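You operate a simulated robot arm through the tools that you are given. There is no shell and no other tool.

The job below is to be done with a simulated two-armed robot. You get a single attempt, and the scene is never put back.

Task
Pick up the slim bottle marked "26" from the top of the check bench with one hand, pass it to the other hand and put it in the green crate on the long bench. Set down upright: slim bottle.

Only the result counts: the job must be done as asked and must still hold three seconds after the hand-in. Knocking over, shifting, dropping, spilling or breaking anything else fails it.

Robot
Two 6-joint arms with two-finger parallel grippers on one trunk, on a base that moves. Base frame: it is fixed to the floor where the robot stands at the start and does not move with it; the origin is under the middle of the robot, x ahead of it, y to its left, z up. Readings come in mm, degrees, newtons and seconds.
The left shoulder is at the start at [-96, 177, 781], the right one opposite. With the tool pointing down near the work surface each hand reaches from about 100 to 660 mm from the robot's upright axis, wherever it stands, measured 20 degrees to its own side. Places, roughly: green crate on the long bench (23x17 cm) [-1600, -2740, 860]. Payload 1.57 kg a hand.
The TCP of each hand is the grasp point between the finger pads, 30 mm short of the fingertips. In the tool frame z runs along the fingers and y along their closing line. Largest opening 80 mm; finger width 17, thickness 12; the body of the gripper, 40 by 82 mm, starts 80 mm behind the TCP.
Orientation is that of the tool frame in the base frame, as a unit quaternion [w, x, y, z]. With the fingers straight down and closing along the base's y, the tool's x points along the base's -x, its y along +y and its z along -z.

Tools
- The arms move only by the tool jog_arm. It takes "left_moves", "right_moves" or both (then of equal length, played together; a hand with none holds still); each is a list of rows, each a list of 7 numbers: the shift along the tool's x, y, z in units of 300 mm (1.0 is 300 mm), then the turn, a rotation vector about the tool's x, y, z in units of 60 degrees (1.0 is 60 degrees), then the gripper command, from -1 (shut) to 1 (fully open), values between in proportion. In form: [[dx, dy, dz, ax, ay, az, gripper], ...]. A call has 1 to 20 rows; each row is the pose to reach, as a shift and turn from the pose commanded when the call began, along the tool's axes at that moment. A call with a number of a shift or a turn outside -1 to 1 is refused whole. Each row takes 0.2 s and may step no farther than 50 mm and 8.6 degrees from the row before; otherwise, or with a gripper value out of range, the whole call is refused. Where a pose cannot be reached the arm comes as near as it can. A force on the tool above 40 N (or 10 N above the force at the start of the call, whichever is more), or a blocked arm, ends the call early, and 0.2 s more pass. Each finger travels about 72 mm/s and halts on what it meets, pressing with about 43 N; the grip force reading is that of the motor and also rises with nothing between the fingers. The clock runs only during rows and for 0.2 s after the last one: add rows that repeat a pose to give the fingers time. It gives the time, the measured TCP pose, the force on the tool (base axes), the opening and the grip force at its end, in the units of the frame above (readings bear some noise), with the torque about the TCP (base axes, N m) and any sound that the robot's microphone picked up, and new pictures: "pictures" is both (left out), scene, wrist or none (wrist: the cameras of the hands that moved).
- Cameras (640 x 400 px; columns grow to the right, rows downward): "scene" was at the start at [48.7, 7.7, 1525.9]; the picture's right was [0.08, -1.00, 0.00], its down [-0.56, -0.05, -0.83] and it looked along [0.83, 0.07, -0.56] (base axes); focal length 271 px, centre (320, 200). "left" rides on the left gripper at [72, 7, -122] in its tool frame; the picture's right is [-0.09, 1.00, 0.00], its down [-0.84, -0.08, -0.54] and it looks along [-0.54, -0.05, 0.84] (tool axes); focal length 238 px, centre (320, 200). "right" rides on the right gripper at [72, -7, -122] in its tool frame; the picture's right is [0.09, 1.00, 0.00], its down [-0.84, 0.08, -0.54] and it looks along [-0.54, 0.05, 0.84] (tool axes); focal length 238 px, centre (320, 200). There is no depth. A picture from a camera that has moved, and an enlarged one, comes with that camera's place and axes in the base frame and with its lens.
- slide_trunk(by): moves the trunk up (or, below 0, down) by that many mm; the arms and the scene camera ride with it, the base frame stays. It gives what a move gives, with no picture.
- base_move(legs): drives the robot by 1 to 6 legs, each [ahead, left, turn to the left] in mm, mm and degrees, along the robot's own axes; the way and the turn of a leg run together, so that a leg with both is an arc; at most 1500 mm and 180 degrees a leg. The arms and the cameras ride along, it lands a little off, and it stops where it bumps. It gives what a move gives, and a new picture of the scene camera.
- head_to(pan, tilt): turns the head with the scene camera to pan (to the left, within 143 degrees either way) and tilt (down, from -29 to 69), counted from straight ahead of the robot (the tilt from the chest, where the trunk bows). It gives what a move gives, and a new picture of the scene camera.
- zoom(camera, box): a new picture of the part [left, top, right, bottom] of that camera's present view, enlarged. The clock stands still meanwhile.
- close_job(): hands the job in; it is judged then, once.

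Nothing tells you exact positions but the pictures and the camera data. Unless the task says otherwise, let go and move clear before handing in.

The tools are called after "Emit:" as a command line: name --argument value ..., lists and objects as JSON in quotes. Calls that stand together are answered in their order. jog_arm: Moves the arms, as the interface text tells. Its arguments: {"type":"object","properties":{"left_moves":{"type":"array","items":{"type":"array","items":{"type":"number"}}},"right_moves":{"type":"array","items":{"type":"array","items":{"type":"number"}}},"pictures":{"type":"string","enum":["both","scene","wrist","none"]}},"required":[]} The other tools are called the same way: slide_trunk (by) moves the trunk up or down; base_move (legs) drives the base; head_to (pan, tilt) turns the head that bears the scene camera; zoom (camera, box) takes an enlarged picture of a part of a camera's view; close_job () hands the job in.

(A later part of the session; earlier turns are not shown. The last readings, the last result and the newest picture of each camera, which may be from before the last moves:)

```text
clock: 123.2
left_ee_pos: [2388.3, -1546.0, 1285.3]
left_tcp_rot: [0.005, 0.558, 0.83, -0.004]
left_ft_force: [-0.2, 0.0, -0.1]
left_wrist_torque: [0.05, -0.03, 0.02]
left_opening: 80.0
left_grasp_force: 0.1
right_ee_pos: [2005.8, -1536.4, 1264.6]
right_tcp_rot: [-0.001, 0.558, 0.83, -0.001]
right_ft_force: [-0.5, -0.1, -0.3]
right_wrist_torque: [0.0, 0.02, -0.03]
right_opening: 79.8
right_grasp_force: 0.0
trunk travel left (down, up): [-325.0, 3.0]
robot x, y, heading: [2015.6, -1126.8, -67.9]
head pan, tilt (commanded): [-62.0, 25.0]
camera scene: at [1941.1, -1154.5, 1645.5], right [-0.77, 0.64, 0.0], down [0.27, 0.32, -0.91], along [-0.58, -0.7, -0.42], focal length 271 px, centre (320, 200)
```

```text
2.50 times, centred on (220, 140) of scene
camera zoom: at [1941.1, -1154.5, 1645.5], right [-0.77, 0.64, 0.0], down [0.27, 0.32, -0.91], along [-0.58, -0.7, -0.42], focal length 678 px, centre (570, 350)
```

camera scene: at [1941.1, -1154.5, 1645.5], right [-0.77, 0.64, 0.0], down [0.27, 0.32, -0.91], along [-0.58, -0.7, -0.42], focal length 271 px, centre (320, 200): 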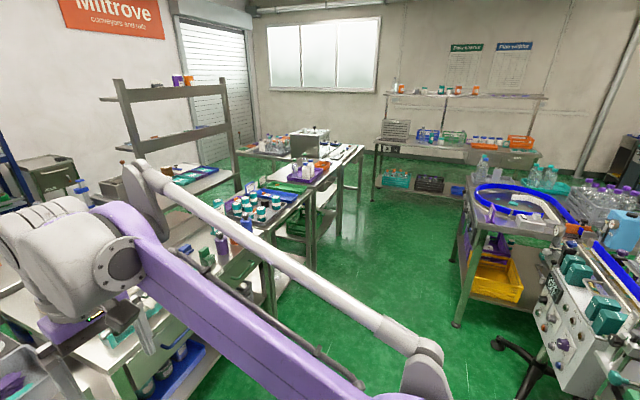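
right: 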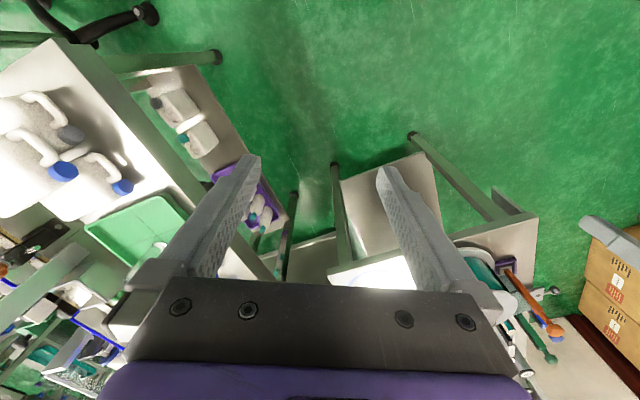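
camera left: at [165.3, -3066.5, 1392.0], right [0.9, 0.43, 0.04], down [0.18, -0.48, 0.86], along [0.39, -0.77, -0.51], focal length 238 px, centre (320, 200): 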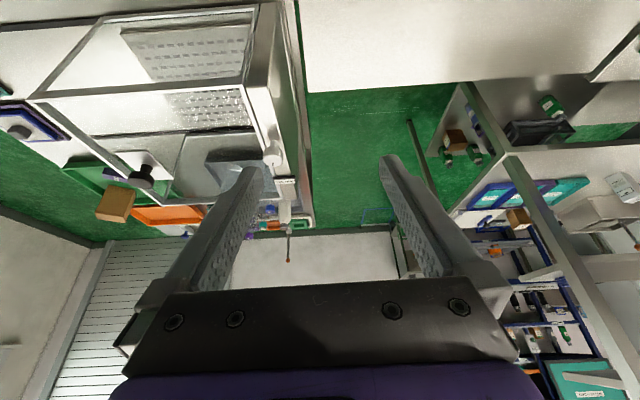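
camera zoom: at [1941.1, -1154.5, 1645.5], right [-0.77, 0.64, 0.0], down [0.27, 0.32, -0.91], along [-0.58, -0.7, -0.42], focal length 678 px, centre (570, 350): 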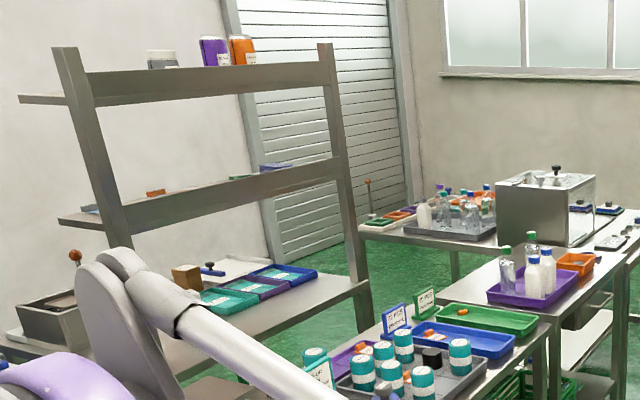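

The back-row bench has gauges ("EDGE – mm") and a teal Glavento bottle with cap "26", facing the far aisle. It looks like a checking bench, so I'll look closer at the whole back row.

Emit:
head_to --pan 12 --tilt 25

Emit:
zoom --camera "scene" --box '[200, 130, 360, 230]'

Emit:
zoom --camera "scene" --box '[340, 120, 500, 220]'

Emit:
zoom --camera "scene" --box '[440, 130, 500, 170]'

```text
clock: 124.7
left_ee_pos: [2389.0, -1545.9, 1284.5]
left_tcp_rot: [0.004, 0.558, 0.83, -0.004]
left_ft_force: [-0.1, 0.0, 0.3]
left_wrist_torque: [-0.01, 0.03, 0.0]
left_opening: 79.8
left_grasp_force: 0.0
right_ee_pos: [2006.4, -1538.0, 1264.4]
right_tcp_rot: [0.0, 0.557, 0.83, 0.0]
right_ft_force: [-0.2, -0.3, 0.2]
right_wrist_torque: [-0.01, 0.03, -0.03]
right_opening: 79.8
right_grasp_force: 0.1
trunk travel left (down, up): [-325.0, 3.0]
robot x, y, heading: [2009.7, -1125.2, -67.8]
head pan, tilt (commanded): [12.0, 25.0]
camera scene: at [2051.8, -1159.9, 1645.5], right [-0.83, -0.56, 0.0], down [-0.24, 0.35, -0.91], along [0.51, -0.75, -0.42], focal length 271 px, centre (320, 200)
```

scene: 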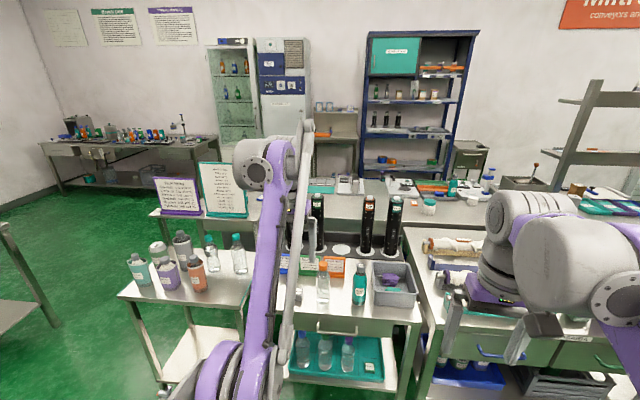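

```text
4.00 times, centred on (280, 180) of scene
camera zoom: at [2051.8, -1159.9, 1645.5], right [-0.83, -0.56, 0.0], down [-0.24, 0.35, -0.91], along [0.51, -0.75, -0.42], focal length 1085 px, centre (480, 280)
```

zoom: 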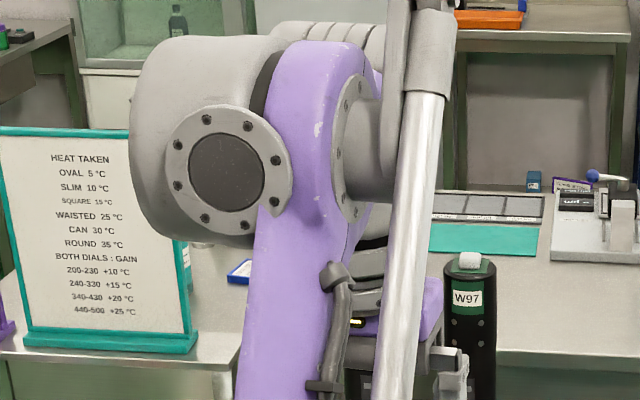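

```text
4.00 times, centred on (420, 170) of scene
camera zoom: at [2051.8, -1159.9, 1645.5], right [-0.83, -0.56, 0.0], down [-0.24, 0.35, -0.91], along [0.51, -0.75, -0.42], focal length 1085 px, centre (-80, 320)
```

zoom: 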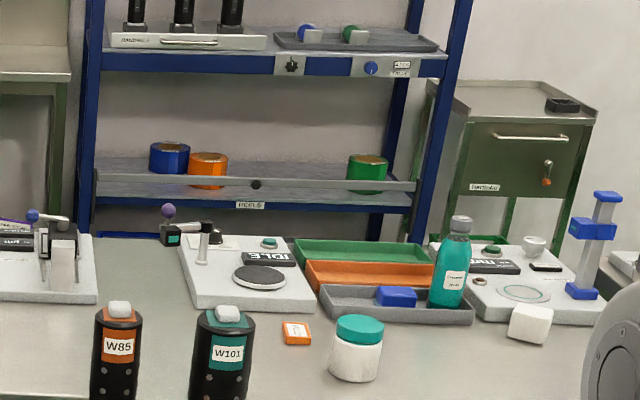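

```text
10.00 times, centred on (470, 150) of scene
camera zoom: at [2051.8, -1159.9, 1645.5], right [-0.83, -0.56, 0.0], down [-0.24, 0.35, -0.91], along [0.51, -0.75, -0.42], focal length 2712 px, centre (-1180, 700)
```

zoom: 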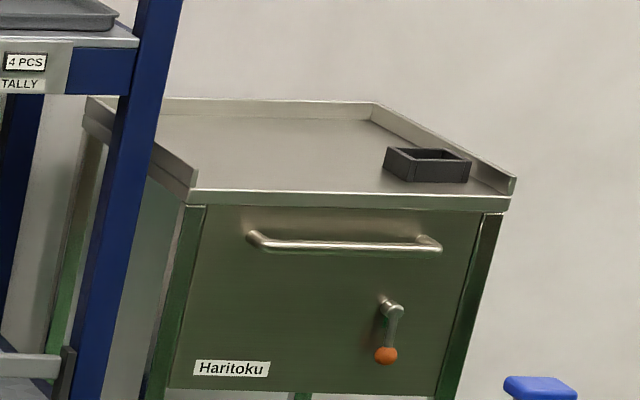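

The bottle on the purple bench's lower shelf may be an upside-down "26", which would be a same-mark decoy and explain the words "from the top of". I'll go back and check its number.

Emit:
base_move --legs '[[80, -1450, 0], [180, -740, 0]]'

Emit:
head_to --pan 10 --tilt 50

```text
clock: 144.0
left_ee_pos: [497.7, -2630.6, 1284.0]
left_tcp_rot: [0.005, 0.548, 0.837, -0.003]
left_ft_force: [0.1, -0.1, 0.1]
left_wrist_torque: [0.01, -0.02, -0.02]
left_opening: 80.1
left_grasp_force: 0.1
right_ee_pos: [115.6, -2630.9, 1263.0]
right_tcp_rot: [-0.001, 0.547, 0.837, 0.001]
right_ft_force: [0.3, -0.2, 0.4]
right_wrist_torque: [0.01, -0.02, -0.01]
right_opening: 80.0
right_grasp_force: 0.0
trunk travel left (down, up): [-325.0, 3.0]
robot x, y, heading: [115.8, -2219.0, -66.1]
head pan, tilt (commanded): [12.0, 25.0]
camera scene: at [151.5, -2252.8, 1645.5], right [-0.81, -0.58, 0.0], down [-0.25, 0.34, -0.91], along [0.53, -0.74, -0.42], focal length 271 px, centre (320, 200)
```

scene: 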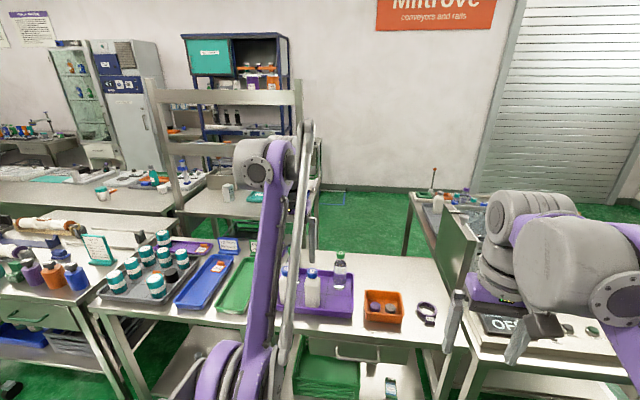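

```text
clock: 144.9
left_ee_pos: [497.1, -2630.4, 1284.8]
left_tcp_rot: [0.005, 0.548, 0.836, -0.004]
left_ft_force: [0.0, 0.4, -0.2]
left_wrist_torque: [0.01, -0.02, 0.04]
left_opening: 79.8
left_grasp_force: 0.0
right_ee_pos: [115.1, -2630.8, 1263.4]
right_tcp_rot: [0.0, 0.548, 0.837, 0.0]
right_ft_force: [-0.1, 0.8, -0.9]
right_wrist_torque: [-0.01, 0.02, 0.07]
right_opening: 80.1
right_grasp_force: 0.1
trunk travel left (down, up): [-325.0, 3.0]
robot x, y, heading: [117.3, -2215.7, -66.3]
head pan, tilt (commanded): [10.0, 50.0]
camera scene: at [140.5, -2242.0, 1608.1], right [-0.83, -0.55, 0.0], down [-0.42, 0.64, -0.64], along [0.36, -0.54, -0.77], focal length 271 px, centre (320, 200)
```

scene: 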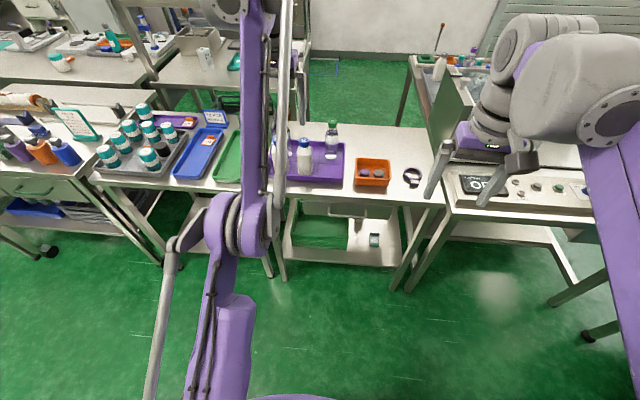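

Emit:
base_move --legs '[[0, -520, 4]]'

Emit:
head_to --pan 18 --tilt 50

```text
clock: 149.9
left_ee_pos: [60.3, -2825.3, 1284.1]
left_tcp_rot: [0.005, 0.518, 0.856, -0.003]
left_ft_force: [0.9, -1.1, 1.2]
left_wrist_torque: [-0.01, 0.01, -0.01]
left_opening: 79.9
left_grasp_force: 0.1
right_ee_pos: [-320.5, -2852.9, 1264.0]
right_tcp_rot: [0.0, 0.518, 0.855, -0.001]
right_ft_force: [0.0, 0.3, 0.2]
right_wrist_torque: [0.0, 0.01, -0.02]
right_opening: 79.9
right_grasp_force: 0.1
trunk travel left (down, up): [-325.0, 3.0]
robot x, y, heading: [-350.9, -2438.9, -62.4]
head pan, tilt (commanded): [10.0, 50.0]
camera scene: at [-322.3, -2462.8, 1608.0], right [-0.79, -0.61, 0.0], down [-0.47, 0.61, -0.64], along [0.39, -0.51, -0.77], focal length 271 px, centre (320, 200)
```

scene: 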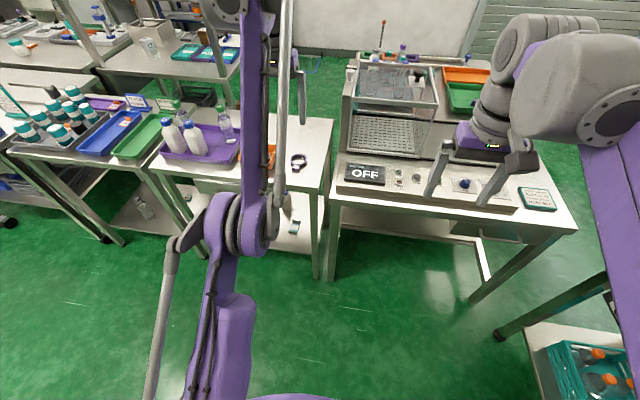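

```text
clock: 150.6
left_ee_pos: [61.3, -2826.0, 1285.0]
left_tcp_rot: [0.005, 0.518, 0.855, -0.003]
left_ft_force: [0.5, -0.3, -0.2]
left_wrist_torque: [0.03, -0.02, -0.01]
left_opening: 80.2
left_grasp_force: 0.1
right_ee_pos: [-320.4, -2853.7, 1264.3]
right_tcp_rot: [0.0, 0.518, 0.855, -0.001]
right_ft_force: [0.5, 0.7, -0.9]
right_wrist_torque: [-0.02, 0.0, 0.0]
right_opening: 80.2
right_grasp_force: 0.0
trunk travel left (down, up): [-325.0, 3.0]
robot x, y, heading: [-345.7, -2440.3, -62.4]
head pan, tilt (commanded): [18.0, 50.0]
camera scene: at [-314.5, -2455.7, 1608.0], right [-0.7, -0.71, 0.0], down [-0.55, 0.54, -0.64], along [0.46, -0.45, -0.77], focal length 271 px, centre (320, 200)
```

scene: 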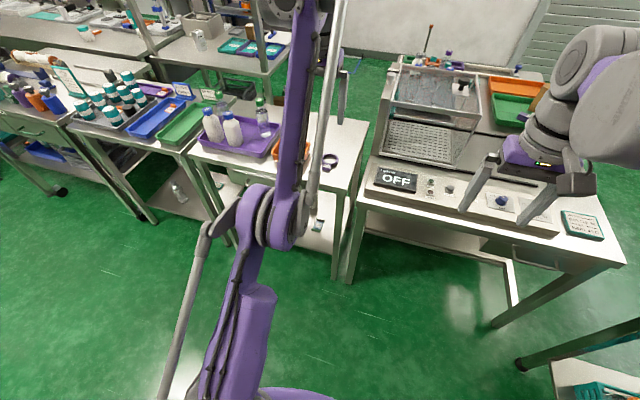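

Emit:
zoom --camera "scene" --box '[290, 180, 350, 240]'

Emit:
base_move --legs '[[-80, -170, 0]]'

Emit:
zoom --camera "scene" --box '[220, 150, 360, 250]'

```text
6.67 times, centred on (320, 210) of scene
camera zoom: at [-314.5, -2455.7, 1608.0], right [-0.7, -0.71, 0.0], down [-0.55, 0.54, -0.64], along [0.46, -0.45, -0.77], focal length 1808 px, centre (320, 133)
```

zoom: 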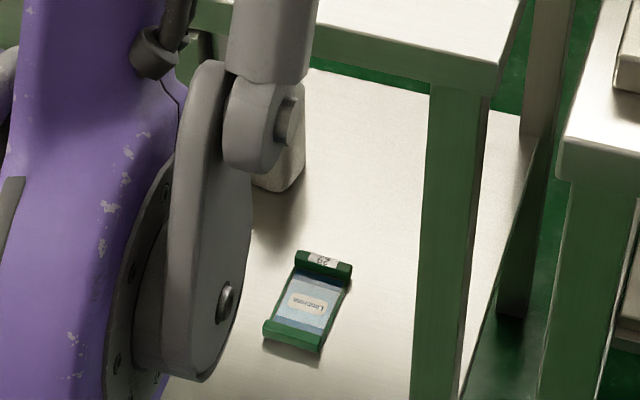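

```text
clock: 152.7
left_ee_pos: [-128.1, -2834.1, 1284.1]
left_tcp_rot: [0.005, 0.519, 0.855, -0.004]
left_ft_force: [0.8, 0.6, -0.2]
left_wrist_torque: [-0.01, 0.03, -0.03]
left_opening: 79.9
left_grasp_force: 0.0
right_ee_pos: [-509.5, -2860.3, 1264.3]
right_tcp_rot: [0.0, 0.519, 0.855, 0.001]
right_ft_force: [0.2, 1.0, -0.1]
right_wrist_torque: [0.0, 0.0, 0.01]
right_opening: 80.0
right_grasp_force: 0.1
trunk travel left (down, up): [-325.0, 3.0]
robot x, y, heading: [-542.3, -2448.6, -62.6]
head pan, tilt (commanded): [18.0, 50.0]
camera scene: at [-503.0, -2462.8, 1608.1], right [-0.7, -0.71, 0.0], down [-0.55, 0.54, -0.64], along [0.46, -0.45, -0.77], focal length 271 px, centre (320, 200)
```

scene: 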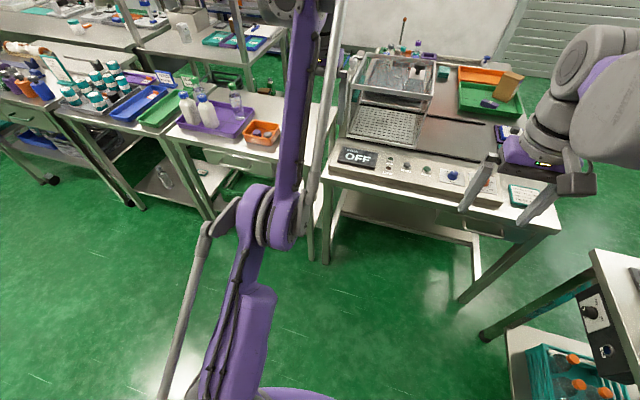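

```text
4.00 times, centred on (290, 200) of scene
camera zoom: at [-503.0, -2462.8, 1608.1], right [-0.7, -0.71, 0.0], down [-0.55, 0.54, -0.64], along [0.46, -0.45, -0.77], focal length 1085 px, centre (440, 200)
```

zoom: 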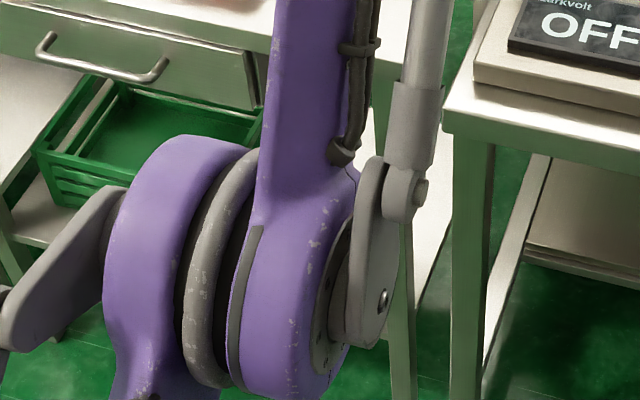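

Emit:
jog_arm --left_moves '[[0.1, 0, 0.08, 0, 0, 0, 1], [0.2, 0, 0.16, 0, 0, 0, 1], [0.3, 0, 0.25, 0, 0, 0, 1]]' --pictures "scene"

```text
clock: 153.5
left_ee_pos: [-128.7, -2833.9, 1283.6]
left_tcp_rot: [0.005, 0.519, 0.855, -0.003]
left_ft_force: [0.1, 0.9, 0.0]
left_wrist_torque: [0.01, -0.01, 0.0]
left_opening: 80.1
left_grasp_force: 0.1
left hand out of reach, approached as far as the arm can: row 1, 2, 3
right_ee_pos: [-510.7, -2860.8, 1263.7]
right_tcp_rot: [0.0, 0.52, 0.854, 0.001]
right_ft_force: [0.5, 1.0, -0.8]
right_wrist_torque: [-0.02, 0.0, -0.03]
right_opening: 80.0
right_grasp_force: 0.0
trunk travel left (down, up): [-325.0, 3.0]
robot x, y, heading: [-538.6, -2446.2, -62.8]
head pan, tilt (commanded): [18.0, 50.0]
camera scene: at [-503.2, -2462.6, 1608.0], right [-0.7, -0.71, 0.0], down [-0.55, 0.54, -0.64], along [0.46, -0.45, -0.77], focal length 271 px, centre (320, 200)
```

scene: 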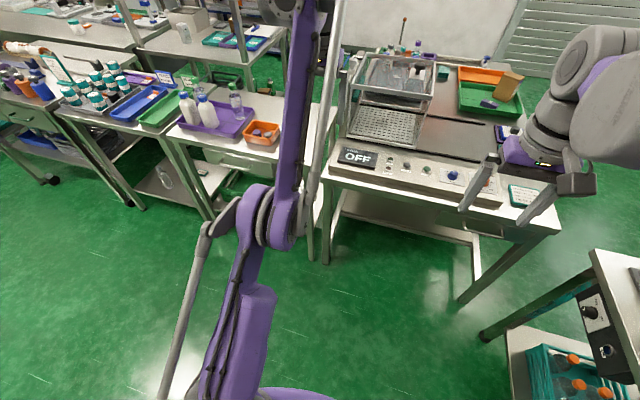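

Emit:
jog_arm --left_moves '[[0, 0, 0, 0, -0.1, 0, 1], [0, 0, 0, 0, -0.2, 0, 1], [0, 0, 0, 0, -0.3, 0, 1]]' --pictures "none"

```text
clock: 154.3
left_ee_pos: [-107.1, -2873.9, 1323.4]
left_tcp_rot: [0.139, 0.512, 0.843, -0.084]
left_ft_force: [0.3, -0.2, -0.4]
left_wrist_torque: [-0.01, -0.01, 0.03]
left_opening: 79.9
left_grasp_force: 0.0
left hand out of reach, approached as far as the arm can: row 1, 2, 3
right_ee_pos: [-510.1, -2860.1, 1263.2]
right_tcp_rot: [0.001, 0.519, 0.855, -0.001]
right_ft_force: [0.1, 0.1, 0.1]
right_wrist_torque: [0.02, -0.03, -0.04]
right_opening: 80.2
right_grasp_force: 0.1
trunk travel left (down, up): [-325.0, 3.0]
robot x, y, heading: [-540.2, -2448.8, -62.4]
head pan, tilt (commanded): [18.0, 50.0]
```

Emit:
jog_arm --left_moves '[[0, 0, 0.1, 0, 0, 0, 1], [0, 0, 0.2, 0, 0, 0, 1], [0, 0, 0.3, 0, 0, 0, 1], [0, 0, 0.4, 0, 0, 0, 1], [0, 0, 0.5, 0, 0, 0, 1]]' --pictures "none"

```text
clock: 155.5
left_ee_pos: [-74.3, -2939.8, 1188.0]
left_tcp_rot: [0.138, 0.512, 0.844, -0.084]
left_ft_force: [0.9, -0.3, -0.7]
left_wrist_torque: [0.0, -0.01, 0.0]
left_opening: 79.9
left_grasp_force: 0.0
left hand out of reach, approached as far as the arm can: row 1, 2, 3, 4, 5
right_ee_pos: [-509.6, -2859.4, 1263.8]
right_tcp_rot: [0.0, 0.52, 0.854, 0.001]
right_ft_force: [0.7, 0.6, 0.0]
right_wrist_torque: [-0.01, 0.01, 0.01]
right_opening: 80.2
right_grasp_force: 0.0
trunk travel left (down, up): [-325.0, 3.0]
robot x, y, heading: [-539.4, -2446.4, -62.6]
head pan, tilt (commanded): [18.0, 50.0]
```

Emit:
jog_arm --left_moves '[[0.15, 0, 0, 0, 0, 0, 1], [0.3, 0, -0.02, 0, 0, 0, 1], [0.45, 0, -0.04, 0, 0, 0, 1], [0.6, 0, -0.06, 0, 0, 0, 1], [0.75, 0, -0.08, 0, 0, 0, 1]]' --pictures "none"

```text
clock: 156.7
left_ee_pos: [-74.5, -2936.6, 1194.5]
left_tcp_rot: [0.139, 0.512, 0.844, -0.085]
left_ft_force: [0.0, 0.2, 0.7]
left_wrist_torque: [0.0, -0.01, 0.02]
left_opening: 80.0
left_grasp_force: 0.1
left hand out of reach, approached as far as the arm can: row 1, 2, 3, 4, 5
right_ee_pos: [-510.9, -2859.7, 1265.2]
right_tcp_rot: [0.0, 0.519, 0.855, 0.001]
right_ft_force: [-0.5, -0.2, -0.2]
right_wrist_torque: [0.02, 0.03, 0.03]
right_opening: 80.0
right_grasp_force: 0.1
trunk travel left (down, up): [-325.0, 3.0]
robot x, y, heading: [-539.0, -2446.4, -62.7]
head pan, tilt (commanded): [18.0, 50.0]
```

Emit:
jog_arm --left_moves '[[0, -0.15, 0, 0, 0, 0, 1], [0, -0.3, 0, 0, 0, 0, 1], [0, -0.45, 0, 0, 0, 0, 1], [0, -0.6, 0, 0, 0, 0, 1]]' --pictures "scene"

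```text
clock: 157.7
left_ee_pos: [-240.6, -3018.0, 1188.8]
left_tcp_rot: [0.141, 0.512, 0.843, -0.084]
left_ft_force: [-0.4, -0.4, -0.5]
left_wrist_torque: [0.0, 0.0, 0.03]
left_opening: 79.8
left_grasp_force: 0.1
right_ee_pos: [-511.7, -2861.6, 1264.0]
right_tcp_rot: [-0.001, 0.52, 0.854, 0.0]
right_ft_force: [-0.5, 0.7, 0.3]
right_wrist_torque: [0.0, -0.01, 0.01]
right_opening: 80.0
right_grasp_force: 0.0
trunk travel left (down, up): [-325.0, 3.0]
robot x, y, heading: [-539.0, -2450.5, -62.4]
head pan, tilt (commanded): [18.0, 50.0]
camera scene: at [-505.0, -2463.3, 1608.0], right [-0.7, -0.71, 0.0], down [-0.55, 0.54, -0.64], along [0.46, -0.45, -0.77], focal length 271 px, centre (320, 200)
```

scene: 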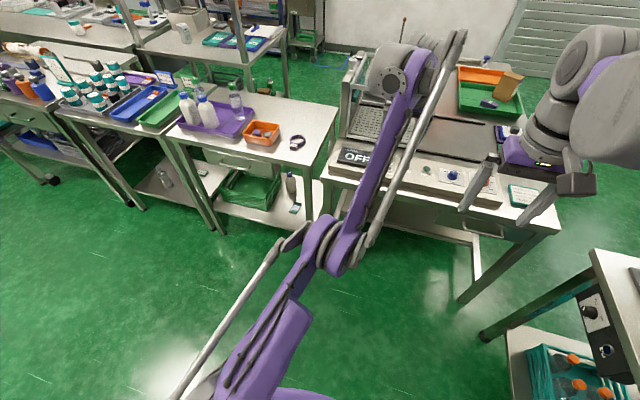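

Emit:
zoom --camera "scene" --box '[280, 165, 304, 217]'

Emit:
zoom --camera "scene" --box '[283, 168, 299, 178]'

Emit:
zoom --camera "scene" --box '[150, 80, 260, 150]'

```text
7.69 times, centred on (292, 191) of scene
camera zoom: at [-505.0, -2463.3, 1608.0], right [-0.7, -0.71, 0.0], down [-0.55, 0.54, -0.64], along [0.46, -0.45, -0.77], focal length 2086 px, centre (535, 269)
```

zoom: 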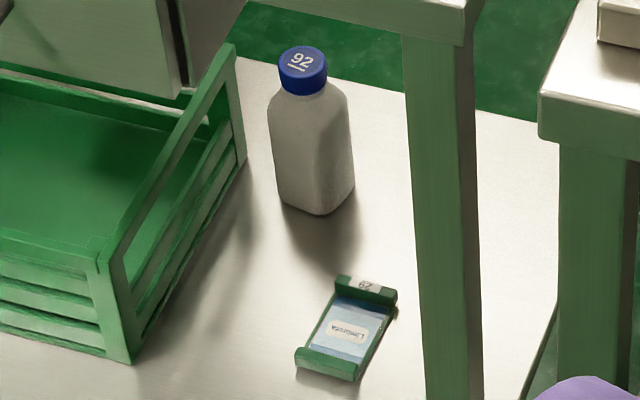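

```text
16.00 times, centred on (291, 173) of scene
camera zoom: at [-505.0, -2463.3, 1608.0], right [-0.7, -0.71, 0.0], down [-0.55, 0.54, -0.64], along [0.46, -0.45, -0.77], focal length 4340 px, centre (784, 632)
```

zoom: 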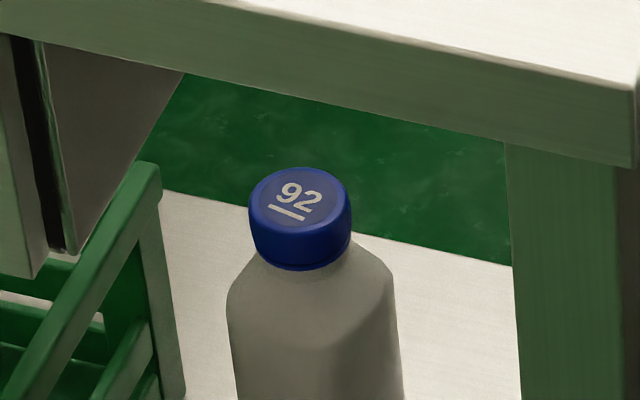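

```text
5.71 times, centred on (205, 115) of scene
camera zoom: at [-505.0, -2463.3, 1608.0], right [-0.7, -0.71, 0.0], down [-0.55, 0.54, -0.64], along [0.46, -0.45, -0.77], focal length 1550 px, centre (977, 686)
```

zoom: 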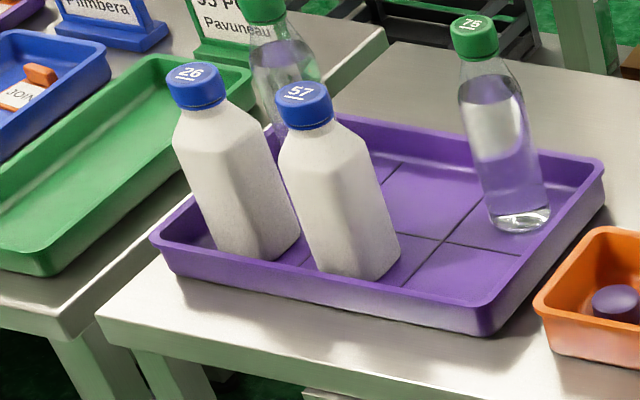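

The lower-shelf bottle is "92", a 26-lookalike decoy. Before deciding I'll check the bottles on the long bench, which is close by.

Emit:
head_to --pan -70 --tilt 35

Emit:
head_to --pan -90 --tilt 30

```text
clock: 159.4
left_ee_pos: [-239.0, -3016.8, 1187.3]
left_tcp_rot: [0.139, 0.512, 0.844, -0.084]
left_ft_force: [0.3, -0.7, 0.3]
left_wrist_torque: [0.02, -0.04, -0.03]
left_opening: 79.9
left_grasp_force: 0.1
right_ee_pos: [-510.7, -2860.8, 1264.1]
right_tcp_rot: [0.0, 0.519, 0.855, 0.0]
right_ft_force: [1.4, -0.3, 0.4]
right_wrist_torque: [-0.01, 0.01, 0.01]
right_opening: 80.2
right_grasp_force: 0.0
trunk travel left (down, up): [-325.0, 3.0]
robot x, y, heading: [-538.2, -2451.1, -62.1]
head pan, tilt (commanded): [-70.0, 35.0]
camera scene: at [-617.6, -2473.6, 1629.7], right [-0.74, 0.68, 0.0], down [0.39, 0.42, -0.82], along [-0.55, -0.6, -0.57], focal length 271 px, centre (320, 200)
```

scene: 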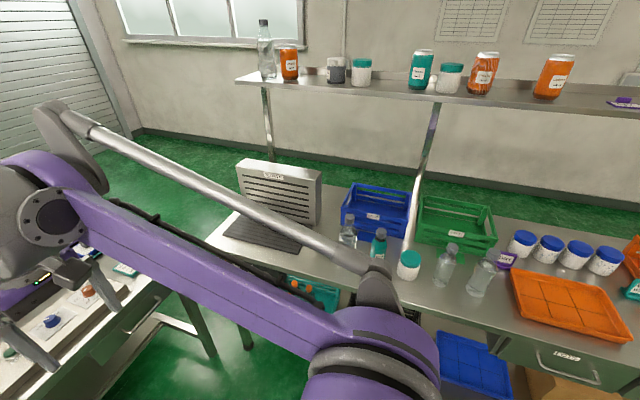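

```text
clock: 160.2
left_ee_pos: [-239.5, -3016.2, 1189.1]
left_tcp_rot: [0.138, 0.512, 0.843, -0.085]
left_ft_force: [-0.1, -0.6, -0.6]
left_wrist_torque: [0.04, 0.01, 0.0]
left_opening: 80.2
left_grasp_force: 0.0
right_ee_pos: [-509.7, -2860.9, 1264.8]
right_tcp_rot: [0.0, 0.519, 0.854, 0.0]
right_ft_force: [0.3, 0.5, 0.4]
right_wrist_torque: [0.0, 0.0, -0.01]
right_opening: 80.0
right_grasp_force: 0.0
trunk travel left (down, up): [-325.0, 3.0]
robot x, y, heading: [-539.7, -2449.9, -62.3]
head pan, tilt (commanded): [-90.0, 30.0]
camera scene: at [-638.3, -2450.5, 1637.5], right [-0.46, 0.89, 0.0], down [0.44, 0.23, -0.87], along [-0.77, -0.4, -0.5], focal length 271 px, centre (320, 200)
```

scene: 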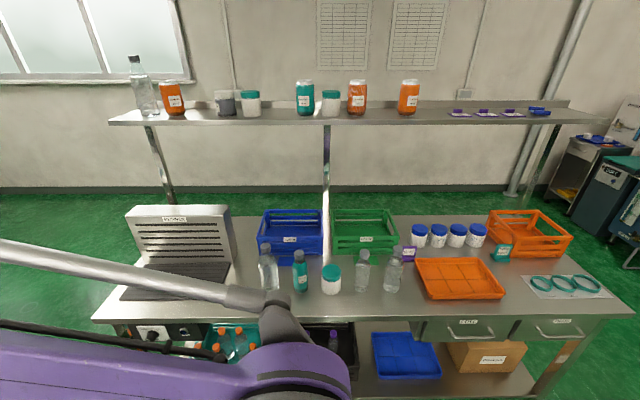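

Emit:
zoom --camera "scene" --box '[240, 190, 420, 310]'

Emit:
zoom --camera "scene" --box '[250, 235, 330, 295]'

Emit:
zoom --camera "scene" --box '[330, 235, 410, 295]'

Emit:
zoom --camera "scene" --box '[310, 0, 450, 80]'

```text
3.33 times, centred on (330, 250) of scene
camera zoom: at [-638.3, -2450.5, 1637.5], right [-0.46, 0.89, 0.0], down [0.44, 0.23, -0.87], along [-0.77, -0.4, -0.5], focal length 904 px, centre (287, 33)
```

zoom: 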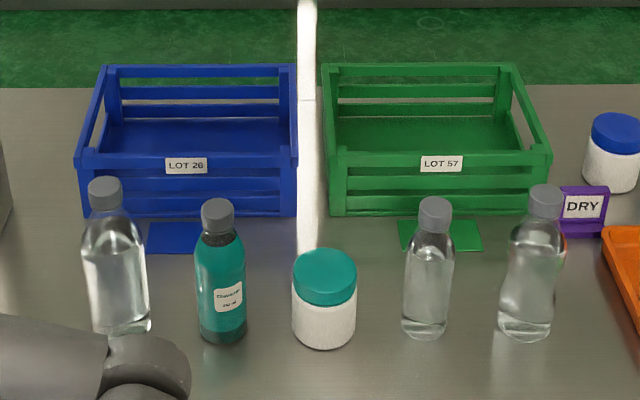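

```text
6.67 times, centred on (290, 265) of scene
camera zoom: at [-638.3, -2450.5, 1637.5], right [-0.46, 0.89, 0.0], down [0.44, 0.23, -0.87], along [-0.77, -0.4, -0.5], focal length 1808 px, centre (520, -233)
```

zoom: 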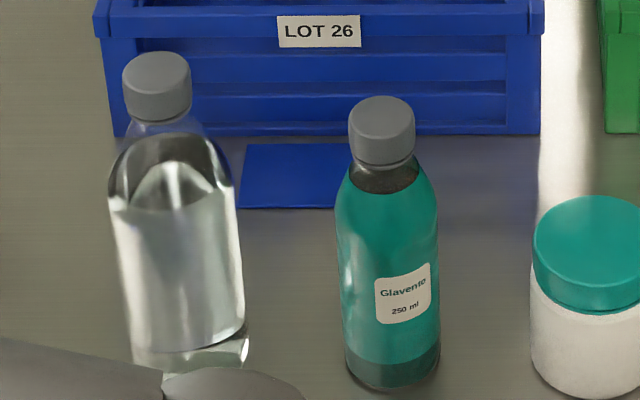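

```text
6.67 times, centred on (370, 265) of scene
camera zoom: at [-638.3, -2450.5, 1637.5], right [-0.46, 0.89, 0.0], down [0.44, 0.23, -0.87], along [-0.77, -0.4, -0.5], focal length 1808 px, centre (-13, -233)
```

zoom: 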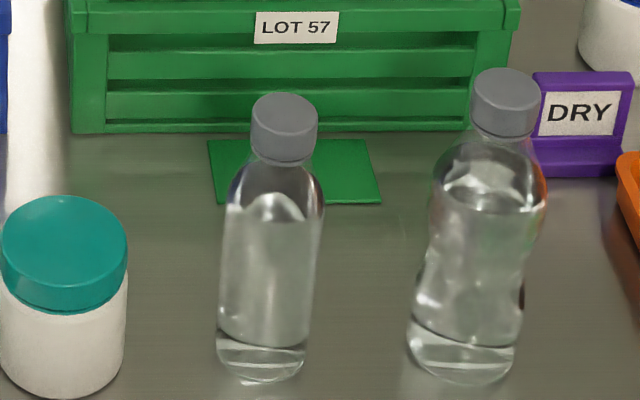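

```text
4.57 times, centred on (380, 40) of scene
camera zoom: at [-638.3, -2450.5, 1637.5], right [-0.46, 0.89, 0.0], down [0.44, 0.23, -0.87], along [-0.77, -0.4, -0.5], focal length 1240 px, centre (46, 931)
```

zoom: 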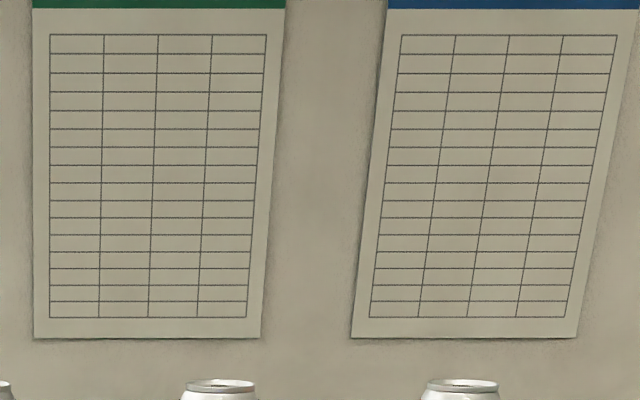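

The long bench has an unmarked teal Glavento bottle with the same silhouette as the clear slim one. That makes the Glavento bottle with cap "26" on the gauge bench (back row) the slim 26, so the gauge bench is my check-bench candidate. I'll first fold the left arm back to its start pose.

Emit:
jog_arm --left_moves '[[0.11, 0.1, -0.04, 0, 0, 0, 1], [0.22, 0.2, -0.07, 0, 0.03, 0, 1], [0.33, 0.3, -0.1, 0, 0.08, 0, 1], [0.44, 0.4, -0.13, 0, 0.14, 0, 1], [0.55, 0.5, -0.16, 0, 0.2, 0, 1], [0.64, 0.6, -0.19, 0, 0.27, 0, 1]]' --pictures "none"

```text
clock: 161.6
left_ee_pos: [-108.8, -2883.3, 1199.2]
left_tcp_rot: [0.021, 0.518, 0.855, -0.014]
left_ft_force: [1.1, -0.2, -0.3]
left_wrist_torque: [-0.01, 0.06, 0.04]
left_opening: 79.8
left_grasp_force: 0.0
left hand out of reach, approached as far as the arm can: row 1, 2, 3, 4, 5, 6
right_ee_pos: [-508.4, -2860.2, 1263.7]
right_tcp_rot: [0.0, 0.52, 0.854, -0.001]
right_ft_force: [-0.1, 0.2, -0.5]
right_wrist_torque: [-0.02, -0.01, 0.0]
right_opening: 80.1
right_grasp_force: 0.1
trunk travel left (down, up): [-325.0, 3.0]
robot x, y, heading: [-543.0, -2444.8, -62.7]
head pan, tilt (commanded): [-90.0, 30.0]
```

Emit:
jog_arm --left_moves '[[0, -0.15, 0, 0, 0, 0, 1], [0, -0.3, 0, 0, 0, 0, 1], [0, -0.45, 0, 0, 0, 0, 1], [0.02, -0.55, 0.05, 0, 0, 0, 1], [0.1, -0.55, 0.08, 0, 0, 0, 1], [0.2, -0.55, 0.1, 0, 0, 0, 1], [0.3, -0.55, 0.1, 0, 0, 0, 1]]' --pictures "scene"

```text
clock: 163.2
left_ee_pos: [-291.2, -2946.2, 1181.4]
left_tcp_rot: [0.02, 0.518, 0.855, -0.01]
left_ft_force: [-0.2, 0.1, 0.3]
left_wrist_torque: [0.0, -0.05, -0.02]
left_opening: 80.1
left_grasp_force: 0.1
left hand out of reach, approached as far as the arm can: row 5, 6, 7
right_ee_pos: [-511.5, -2859.7, 1263.8]
right_tcp_rot: [0.0, 0.519, 0.855, 0.0]
right_ft_force: [-1.1, 0.1, -0.6]
right_wrist_torque: [0.0, -0.01, 0.0]
right_opening: 80.0
right_grasp_force: 0.0
trunk travel left (down, up): [-325.0, 3.0]
robot x, y, heading: [-539.8, -2445.6, -62.3]
head pan, tilt (commanded): [-90.0, 30.0]
camera scene: at [-639.2, -2450.4, 1637.5], right [-0.46, 0.89, 0.0], down [0.44, 0.23, -0.87], along [-0.77, -0.4, -0.5], focal length 271 px, centre (320, 200)
```

scene: 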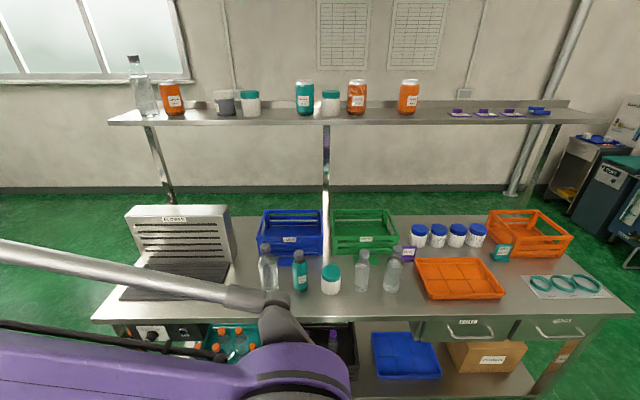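

Emit:
head_to --pan 15 --tilt 35

Emit:
head_to --pan 45 --tilt 60

```text
clock: 165.0
left_ee_pos: [-288.5, -2946.5, 1181.5]
left_tcp_rot: [0.018, 0.518, 0.855, -0.011]
left_ft_force: [0.7, -0.3, 0.1]
left_wrist_torque: [0.0, 0.0, -0.02]
left_opening: 80.4
left_grasp_force: 0.0
right_ee_pos: [-510.2, -2860.3, 1264.6]
right_tcp_rot: [0.0, 0.52, 0.854, 0.0]
right_ft_force: [1.4, 0.5, 0.0]
right_wrist_torque: [-0.02, 0.0, -0.03]
right_opening: 80.0
right_grasp_force: 0.1
trunk travel left (down, up): [-325.0, 3.0]
robot x, y, heading: [-538.6, -2449.1, -62.4]
head pan, tilt (commanded): [15.0, 35.0]
camera scene: at [-498.7, -2473.7, 1629.7], right [-0.74, -0.67, 0.0], down [-0.39, 0.42, -0.82], along [0.55, -0.6, -0.57], focal length 271 px, centre (320, 200)
```

scene: 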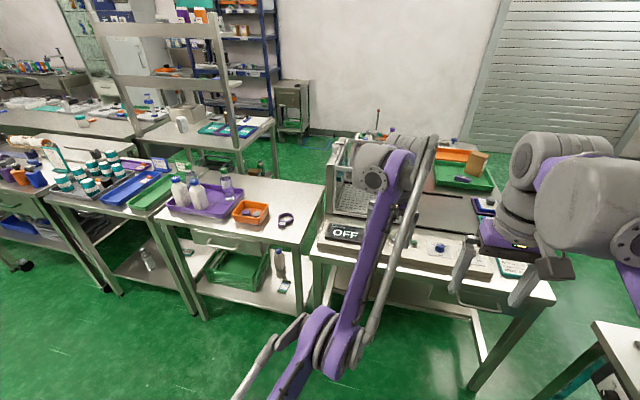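

```text
clock: 166.0
left_ee_pos: [-290.2, -2946.4, 1180.6]
left_tcp_rot: [0.019, 0.519, 0.855, -0.011]
left_ft_force: [0.3, -0.2, 0.1]
left_wrist_torque: [0.0, 0.0, 0.01]
left_opening: 80.1
left_grasp_force: 0.0
right_ee_pos: [-509.8, -2860.6, 1263.0]
right_tcp_rot: [0.0, 0.519, 0.854, 0.001]
right_ft_force: [0.4, 0.1, -0.5]
right_wrist_torque: [-0.02, 0.02, 0.03]
right_opening: 79.8
right_grasp_force: 0.0
trunk travel left (down, up): [-325.0, 3.0]
robot x, y, heading: [-537.3, -2450.1, -62.5]
head pan, tilt (commanded): [45.0, 60.0]
camera scene: at [-494.6, -2428.8, 1595.5], right [-0.3, -0.95, 0.0], down [-0.83, 0.26, -0.5], along [0.48, -0.15, -0.87], focal length 271 px, centre (320, 200)
```

scene: 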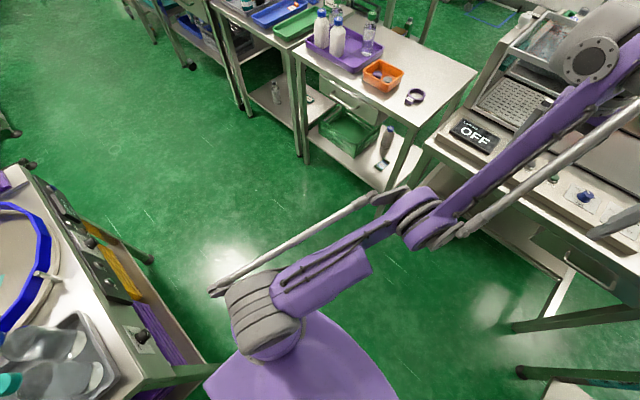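

Emit:
jog_arm --left_moves '[[0, 0, 0.15, 0, 0, 0, 1], [0, 0, 0.3, 0, 0, 0, 1], [0, 0, 0.45, 0, 0, 0, 1], [0, 0, 0.6, 0, 0, 0, 1]]' --pictures "scene"

```text
clock: 167.0
left_ee_pos: [-286.8, -2958.4, 1102.7]
left_tcp_rot: [0.018, 0.519, 0.855, -0.011]
left_ft_force: [0.4, 0.1, 0.2]
left_wrist_torque: [-0.02, 0.02, -0.02]
left_opening: 80.4
left_grasp_force: 0.1
left hand out of reach, approached as far as the arm can: row 1, 2, 3, 4
right_ee_pos: [-508.9, -2860.8, 1264.0]
right_tcp_rot: [-0.001, 0.52, 0.854, 0.0]
right_ft_force: [0.5, 0.2, 0.6]
right_wrist_torque: [0.02, -0.03, -0.02]
right_opening: 79.8
right_grasp_force: 0.0
trunk travel left (down, up): [-325.0, 3.0]
robot x, y, heading: [-539.9, -2443.7, -62.5]
head pan, tilt (commanded): [45.0, 60.0]
camera scene: at [-494.4, -2429.0, 1595.5], right [-0.3, -0.95, 0.0], down [-0.83, 0.26, -0.5], along [0.48, -0.15, -0.87], focal length 271 px, centre (320, 200)
```

scene: 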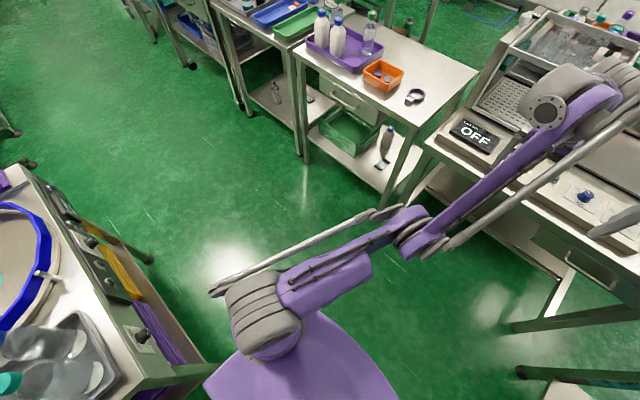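

Emit:
jog_arm --left_moves '[[-0.12, 0, -0.05, 0, 0, 0, 1], [-0.24, 0, -0.1, 0, 0, 0, 1], [-0.36, 0, -0.15, 0, 0, 0, 1], [-0.5, 0, -0.2, 0, 0, 0, 1]]' --pictures "none"

```text
clock: 168.0
left_ee_pos: [-241.3, -3020.7, 1134.6]
left_tcp_rot: [0.019, 0.519, 0.854, -0.012]
left_ft_force: [0.1, 0.2, 0.0]
left_wrist_torque: [0.02, -0.02, 0.03]
left_opening: 80.0
left_grasp_force: 0.0
left hand out of reach, approached as far as the arm can: row 3, 4
right_ee_pos: [-508.1, -2860.9, 1263.1]
right_tcp_rot: [-0.001, 0.52, 0.854, 0.0]
right_ft_force: [-0.4, -0.8, -0.6]
right_wrist_torque: [0.01, 0.0, 0.02]
right_opening: 79.9
right_grasp_force: 0.0
trunk travel left (down, up): [-325.0, 3.0]
robot x, y, heading: [-537.9, -2448.4, -62.5]
head pan, tilt (commanded): [45.0, 60.0]
```

Emit:
jog_arm --left_moves '[[0, 0.12, 0, 0, 0, 0, 1], [0, 0.24, 0, 0, 0, 0, 1], [0, 0.36, 0, 0, 0, 0, 1], [0.1, 0.4, 0, 0, 0, 0, 1], [0.2, 0.4, 0, 0, 0, 0, 1], [0.3, 0.4, 0, 0, 0, 0, 1], [0.4, 0.4, 0, 0, 0, 0, 1]]' --pictures "scene"

```text
clock: 169.6
left_ee_pos: [-158.9, -2920.4, 1134.8]
left_tcp_rot: [0.019, 0.517, 0.855, -0.011]
left_ft_force: [-0.5, 0.3, -0.7]
left_wrist_torque: [0.03, 0.01, -0.01]
left_opening: 80.0
left_grasp_force: 0.0
left hand out of reach, approached as far as the arm can: row 5, 6, 7
right_ee_pos: [-509.8, -2859.5, 1263.6]
right_tcp_rot: [0.0, 0.52, 0.854, 0.0]
right_ft_force: [-0.2, -1.0, -0.2]
right_wrist_torque: [0.01, 0.02, 0.0]
right_opening: 79.8
right_grasp_force: 0.2
trunk travel left (down, up): [-325.0, 3.0]
robot x, y, heading: [-538.1, -2448.8, -62.3]
head pan, tilt (commanded): [45.0, 60.0]
camera scene: at [-494.7, -2428.6, 1595.4], right [-0.3, -0.95, 0.0], down [-0.83, 0.26, -0.5], along [0.48, -0.15, -0.87], focal length 271 px, centre (320, 200)
```

scene: 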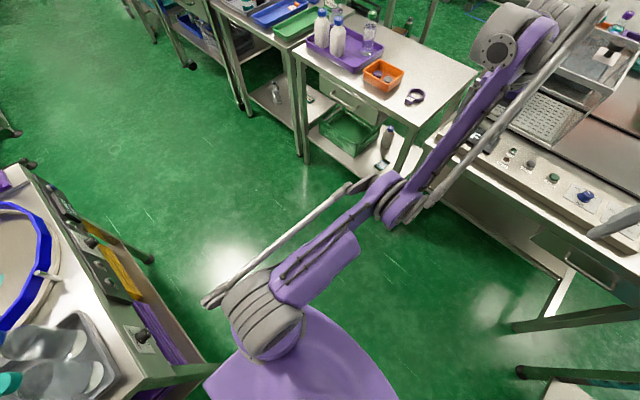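

Emit:
jog_arm --left_moves '[[-0.15, 0, -0.05, 0, 0, 0, 1], [-0.3, 0, -0.1, 0, 0, 0, 1], [-0.45, 0, -0.1, 0, 0, 0, 1], [-0.6, 0, -0.1, 0, 0, 0, 1]]' --pictures "none"

Emit:
jog_arm --left_moves '[[0, -0.16, 0, 0, 0, 0, 1], [0.02, -0.32, 0, 0, 0, 0, 1], [0.06, -0.48, 0, 0, 0, 0, 1], [0.12, -0.6, 0, 0, 0, 0, 1], [0.2, -0.7, 0, 0, 0, 0, 1], [0.3, -0.75, 0, 0, 0, 0, 1]]' --pictures "scene"

```text
clock: 170.6
left_ee_pos: [-117.3, -2987.4, 1122.2]
left_tcp_rot: [0.019, 0.519, 0.855, -0.012]
left_ft_force: [0.0, 0.1, 0.1]
left_wrist_torque: [-0.01, 0.0, -0.03]
left_opening: 80.2
left_grasp_force: 0.1
left hand out of reach, approached as far as the arm can: row 2, 3, 4
right_ee_pos: [-510.9, -2860.5, 1263.1]
right_tcp_rot: [-0.001, 0.52, 0.854, 0.0]
right_ft_force: [0.7, -0.1, 0.3]
right_wrist_torque: [0.01, 0.01, -0.02]
right_opening: 80.1
right_grasp_force: 0.0
trunk travel left (down, up): [-325.0, 3.0]
robot x, y, heading: [-536.3, -2449.7, -62.4]
head pan, tilt (commanded): [45.0, 60.0]
```

```text
clock: 172.0
left_ee_pos: [-357.7, -3010.1, 1119.2]
left_tcp_rot: [0.019, 0.519, 0.854, -0.011]
left_ft_force: [-0.2, 0.6, -0.7]
left_wrist_torque: [-0.02, -0.01, 0.0]
left_opening: 80.1
left_grasp_force: 0.1
left hand out of reach, approached as far as the arm can: row 1, 2, 3, 4
right_ee_pos: [-510.7, -2859.4, 1263.3]
right_tcp_rot: [0.001, 0.519, 0.855, 0.0]
right_ft_force: [0.0, 0.5, -0.2]
right_wrist_torque: [-0.02, -0.02, 0.02]
right_opening: 80.1
right_grasp_force: 0.0
trunk travel left (down, up): [-325.0, 3.0]
robot x, y, heading: [-537.8, -2445.5, -62.6]
head pan, tilt (commanded): [45.0, 60.0]
camera scene: at [-495.1, -2427.5, 1595.4], right [-0.3, -0.95, 0.0], down [-0.83, 0.26, -0.5], along [0.48, -0.15, -0.87], focal length 271 px, centre (320, 200)
```

scene: 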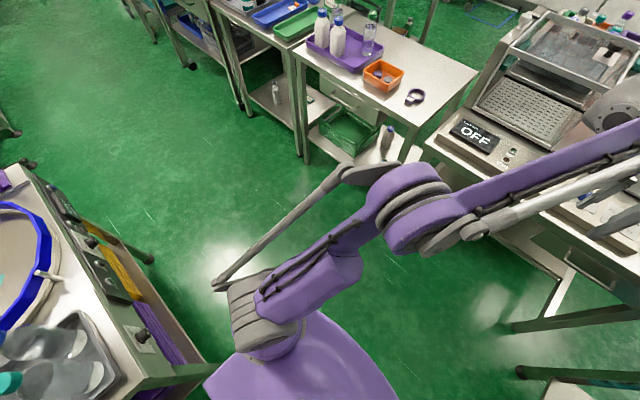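

Emit:
jog_arm --left_moves '[[0.05, 0.13, -0.02, 0, 0, 0, 1], [0.1, 0.26, -0.05, 0, 0, 0, 1], [0.16, 0.39, -0.1, 0, 0, 0, 1], [0.23, 0.52, -0.15, 0, 0.01, 0, 1], [0.3, 0.65, -0.2, 0, 0.02, 0, 1], [0.38, 0.78, -0.25, 0, 0.03, 0, 1], [0.46, 0.9, -0.28, 0, 0.044, 0, 1]]' --pictures "scene"

```text
clock: 173.6
left_ee_pos: [-182.0, -2763.5, 1194.7]
left_tcp_rot: [-0.001, 0.518, 0.856, 0.0]
left_ft_force: [0.1, 0.2, 0.3]
left_wrist_torque: [-0.03, 0.01, 0.0]
left_opening: 79.9
left_grasp_force: 0.0
right_ee_pos: [-509.5, -2858.4, 1264.4]
right_tcp_rot: [0.0, 0.519, 0.855, -0.001]
right_ft_force: [0.0, 0.5, -0.1]
right_wrist_torque: [0.0, 0.02, -0.03]
right_opening: 80.0
right_grasp_force: 0.0
trunk travel left (down, up): [-325.0, 3.0]
robot x, y, heading: [-536.3, -2447.3, -62.5]
head pan, tilt (commanded): [45.0, 60.0]
camera scene: at [-494.3, -2427.5, 1595.4], right [-0.3, -0.95, 0.0], down [-0.83, 0.26, -0.5], along [0.48, -0.15, -0.87], focal length 271 px, centre (320, 200)
```

scene: 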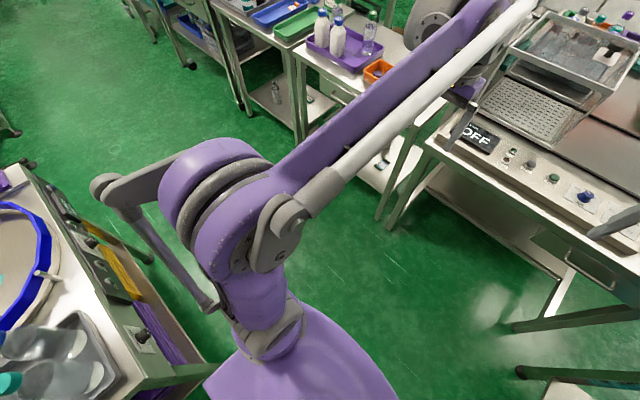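

The left arm is back in its normal pose; I'll avoid full extension from now on. Next I'll drive up the lane to the far end and look for the way into the back aisle behind the gauge bench.

Emit:
base_move --legs '[[220, 900, 0], [-150, 1200, 0], [-150, 1200, 0]]'

Emit:
head_to --pan 40 --tilt 25

```text
clock: 202.8
left_ee_pos: [2730.5, -1152.5, 1194.8]
left_tcp_rot: [-0.001, 0.515, 0.857, 0.001]
left_ft_force: [0.1, 0.9, 0.9]
left_wrist_torque: [-0.01, 0.0, 0.01]
left_opening: 79.9
left_grasp_force: 0.0
right_ee_pos: [2403.1, -1251.1, 1263.4]
right_tcp_rot: [0.0, 0.515, 0.857, 0.0]
right_ft_force: [1.1, 0.2, -1.0]
right_wrist_torque: [-0.01, -0.02, -0.04]
right_opening: 80.0
right_grasp_force: 0.2
trunk travel left (down, up): [-325.0, 3.0]
robot x, y, heading: [2368.9, -838.5, -62.0]
head pan, tilt (commanded): [45.0, 60.0]
camera scene: at [2414.9, -819.3, 1595.4], right [-0.29, -0.96, 0.0], down [-0.83, 0.25, -0.5], along [0.48, -0.15, -0.87], focal length 271 px, centre (320, 200)
```

scene: 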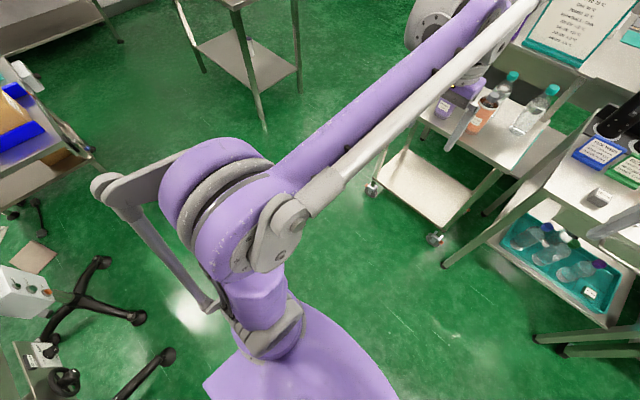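

```text
clock: 203.8
left_ee_pos: [2730.0, -1151.0, 1195.2]
left_tcp_rot: [-0.001, 0.514, 0.858, 0.001]
left_ft_force: [0.1, 0.5, -0.8]
left_wrist_torque: [0.0, 0.02, -0.01]
left_opening: 80.0
left_grasp_force: 0.0
right_ee_pos: [2403.4, -1250.9, 1263.1]
right_tcp_rot: [0.0, 0.515, 0.857, 0.0]
right_ft_force: [-0.2, -0.9, -0.8]
right_wrist_torque: [0.01, -0.04, -0.01]
right_opening: 80.0
right_grasp_force: 0.0
trunk travel left (down, up): [-325.0, 3.0]
robot x, y, heading: [2369.7, -834.6, -61.9]
head pan, tilt (commanded): [40.0, 25.0]
camera scene: at [2436.7, -834.3, 1645.4], right [-0.37, -0.93, 0.0], down [-0.39, 0.16, -0.91], along [0.84, -0.34, -0.42], focal length 271 px, centre (320, 200)
```

scene: 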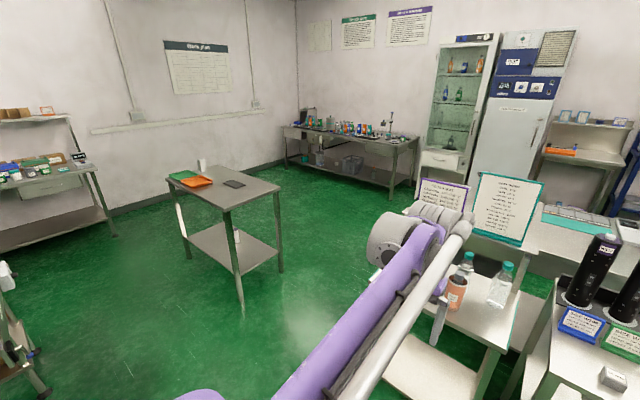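

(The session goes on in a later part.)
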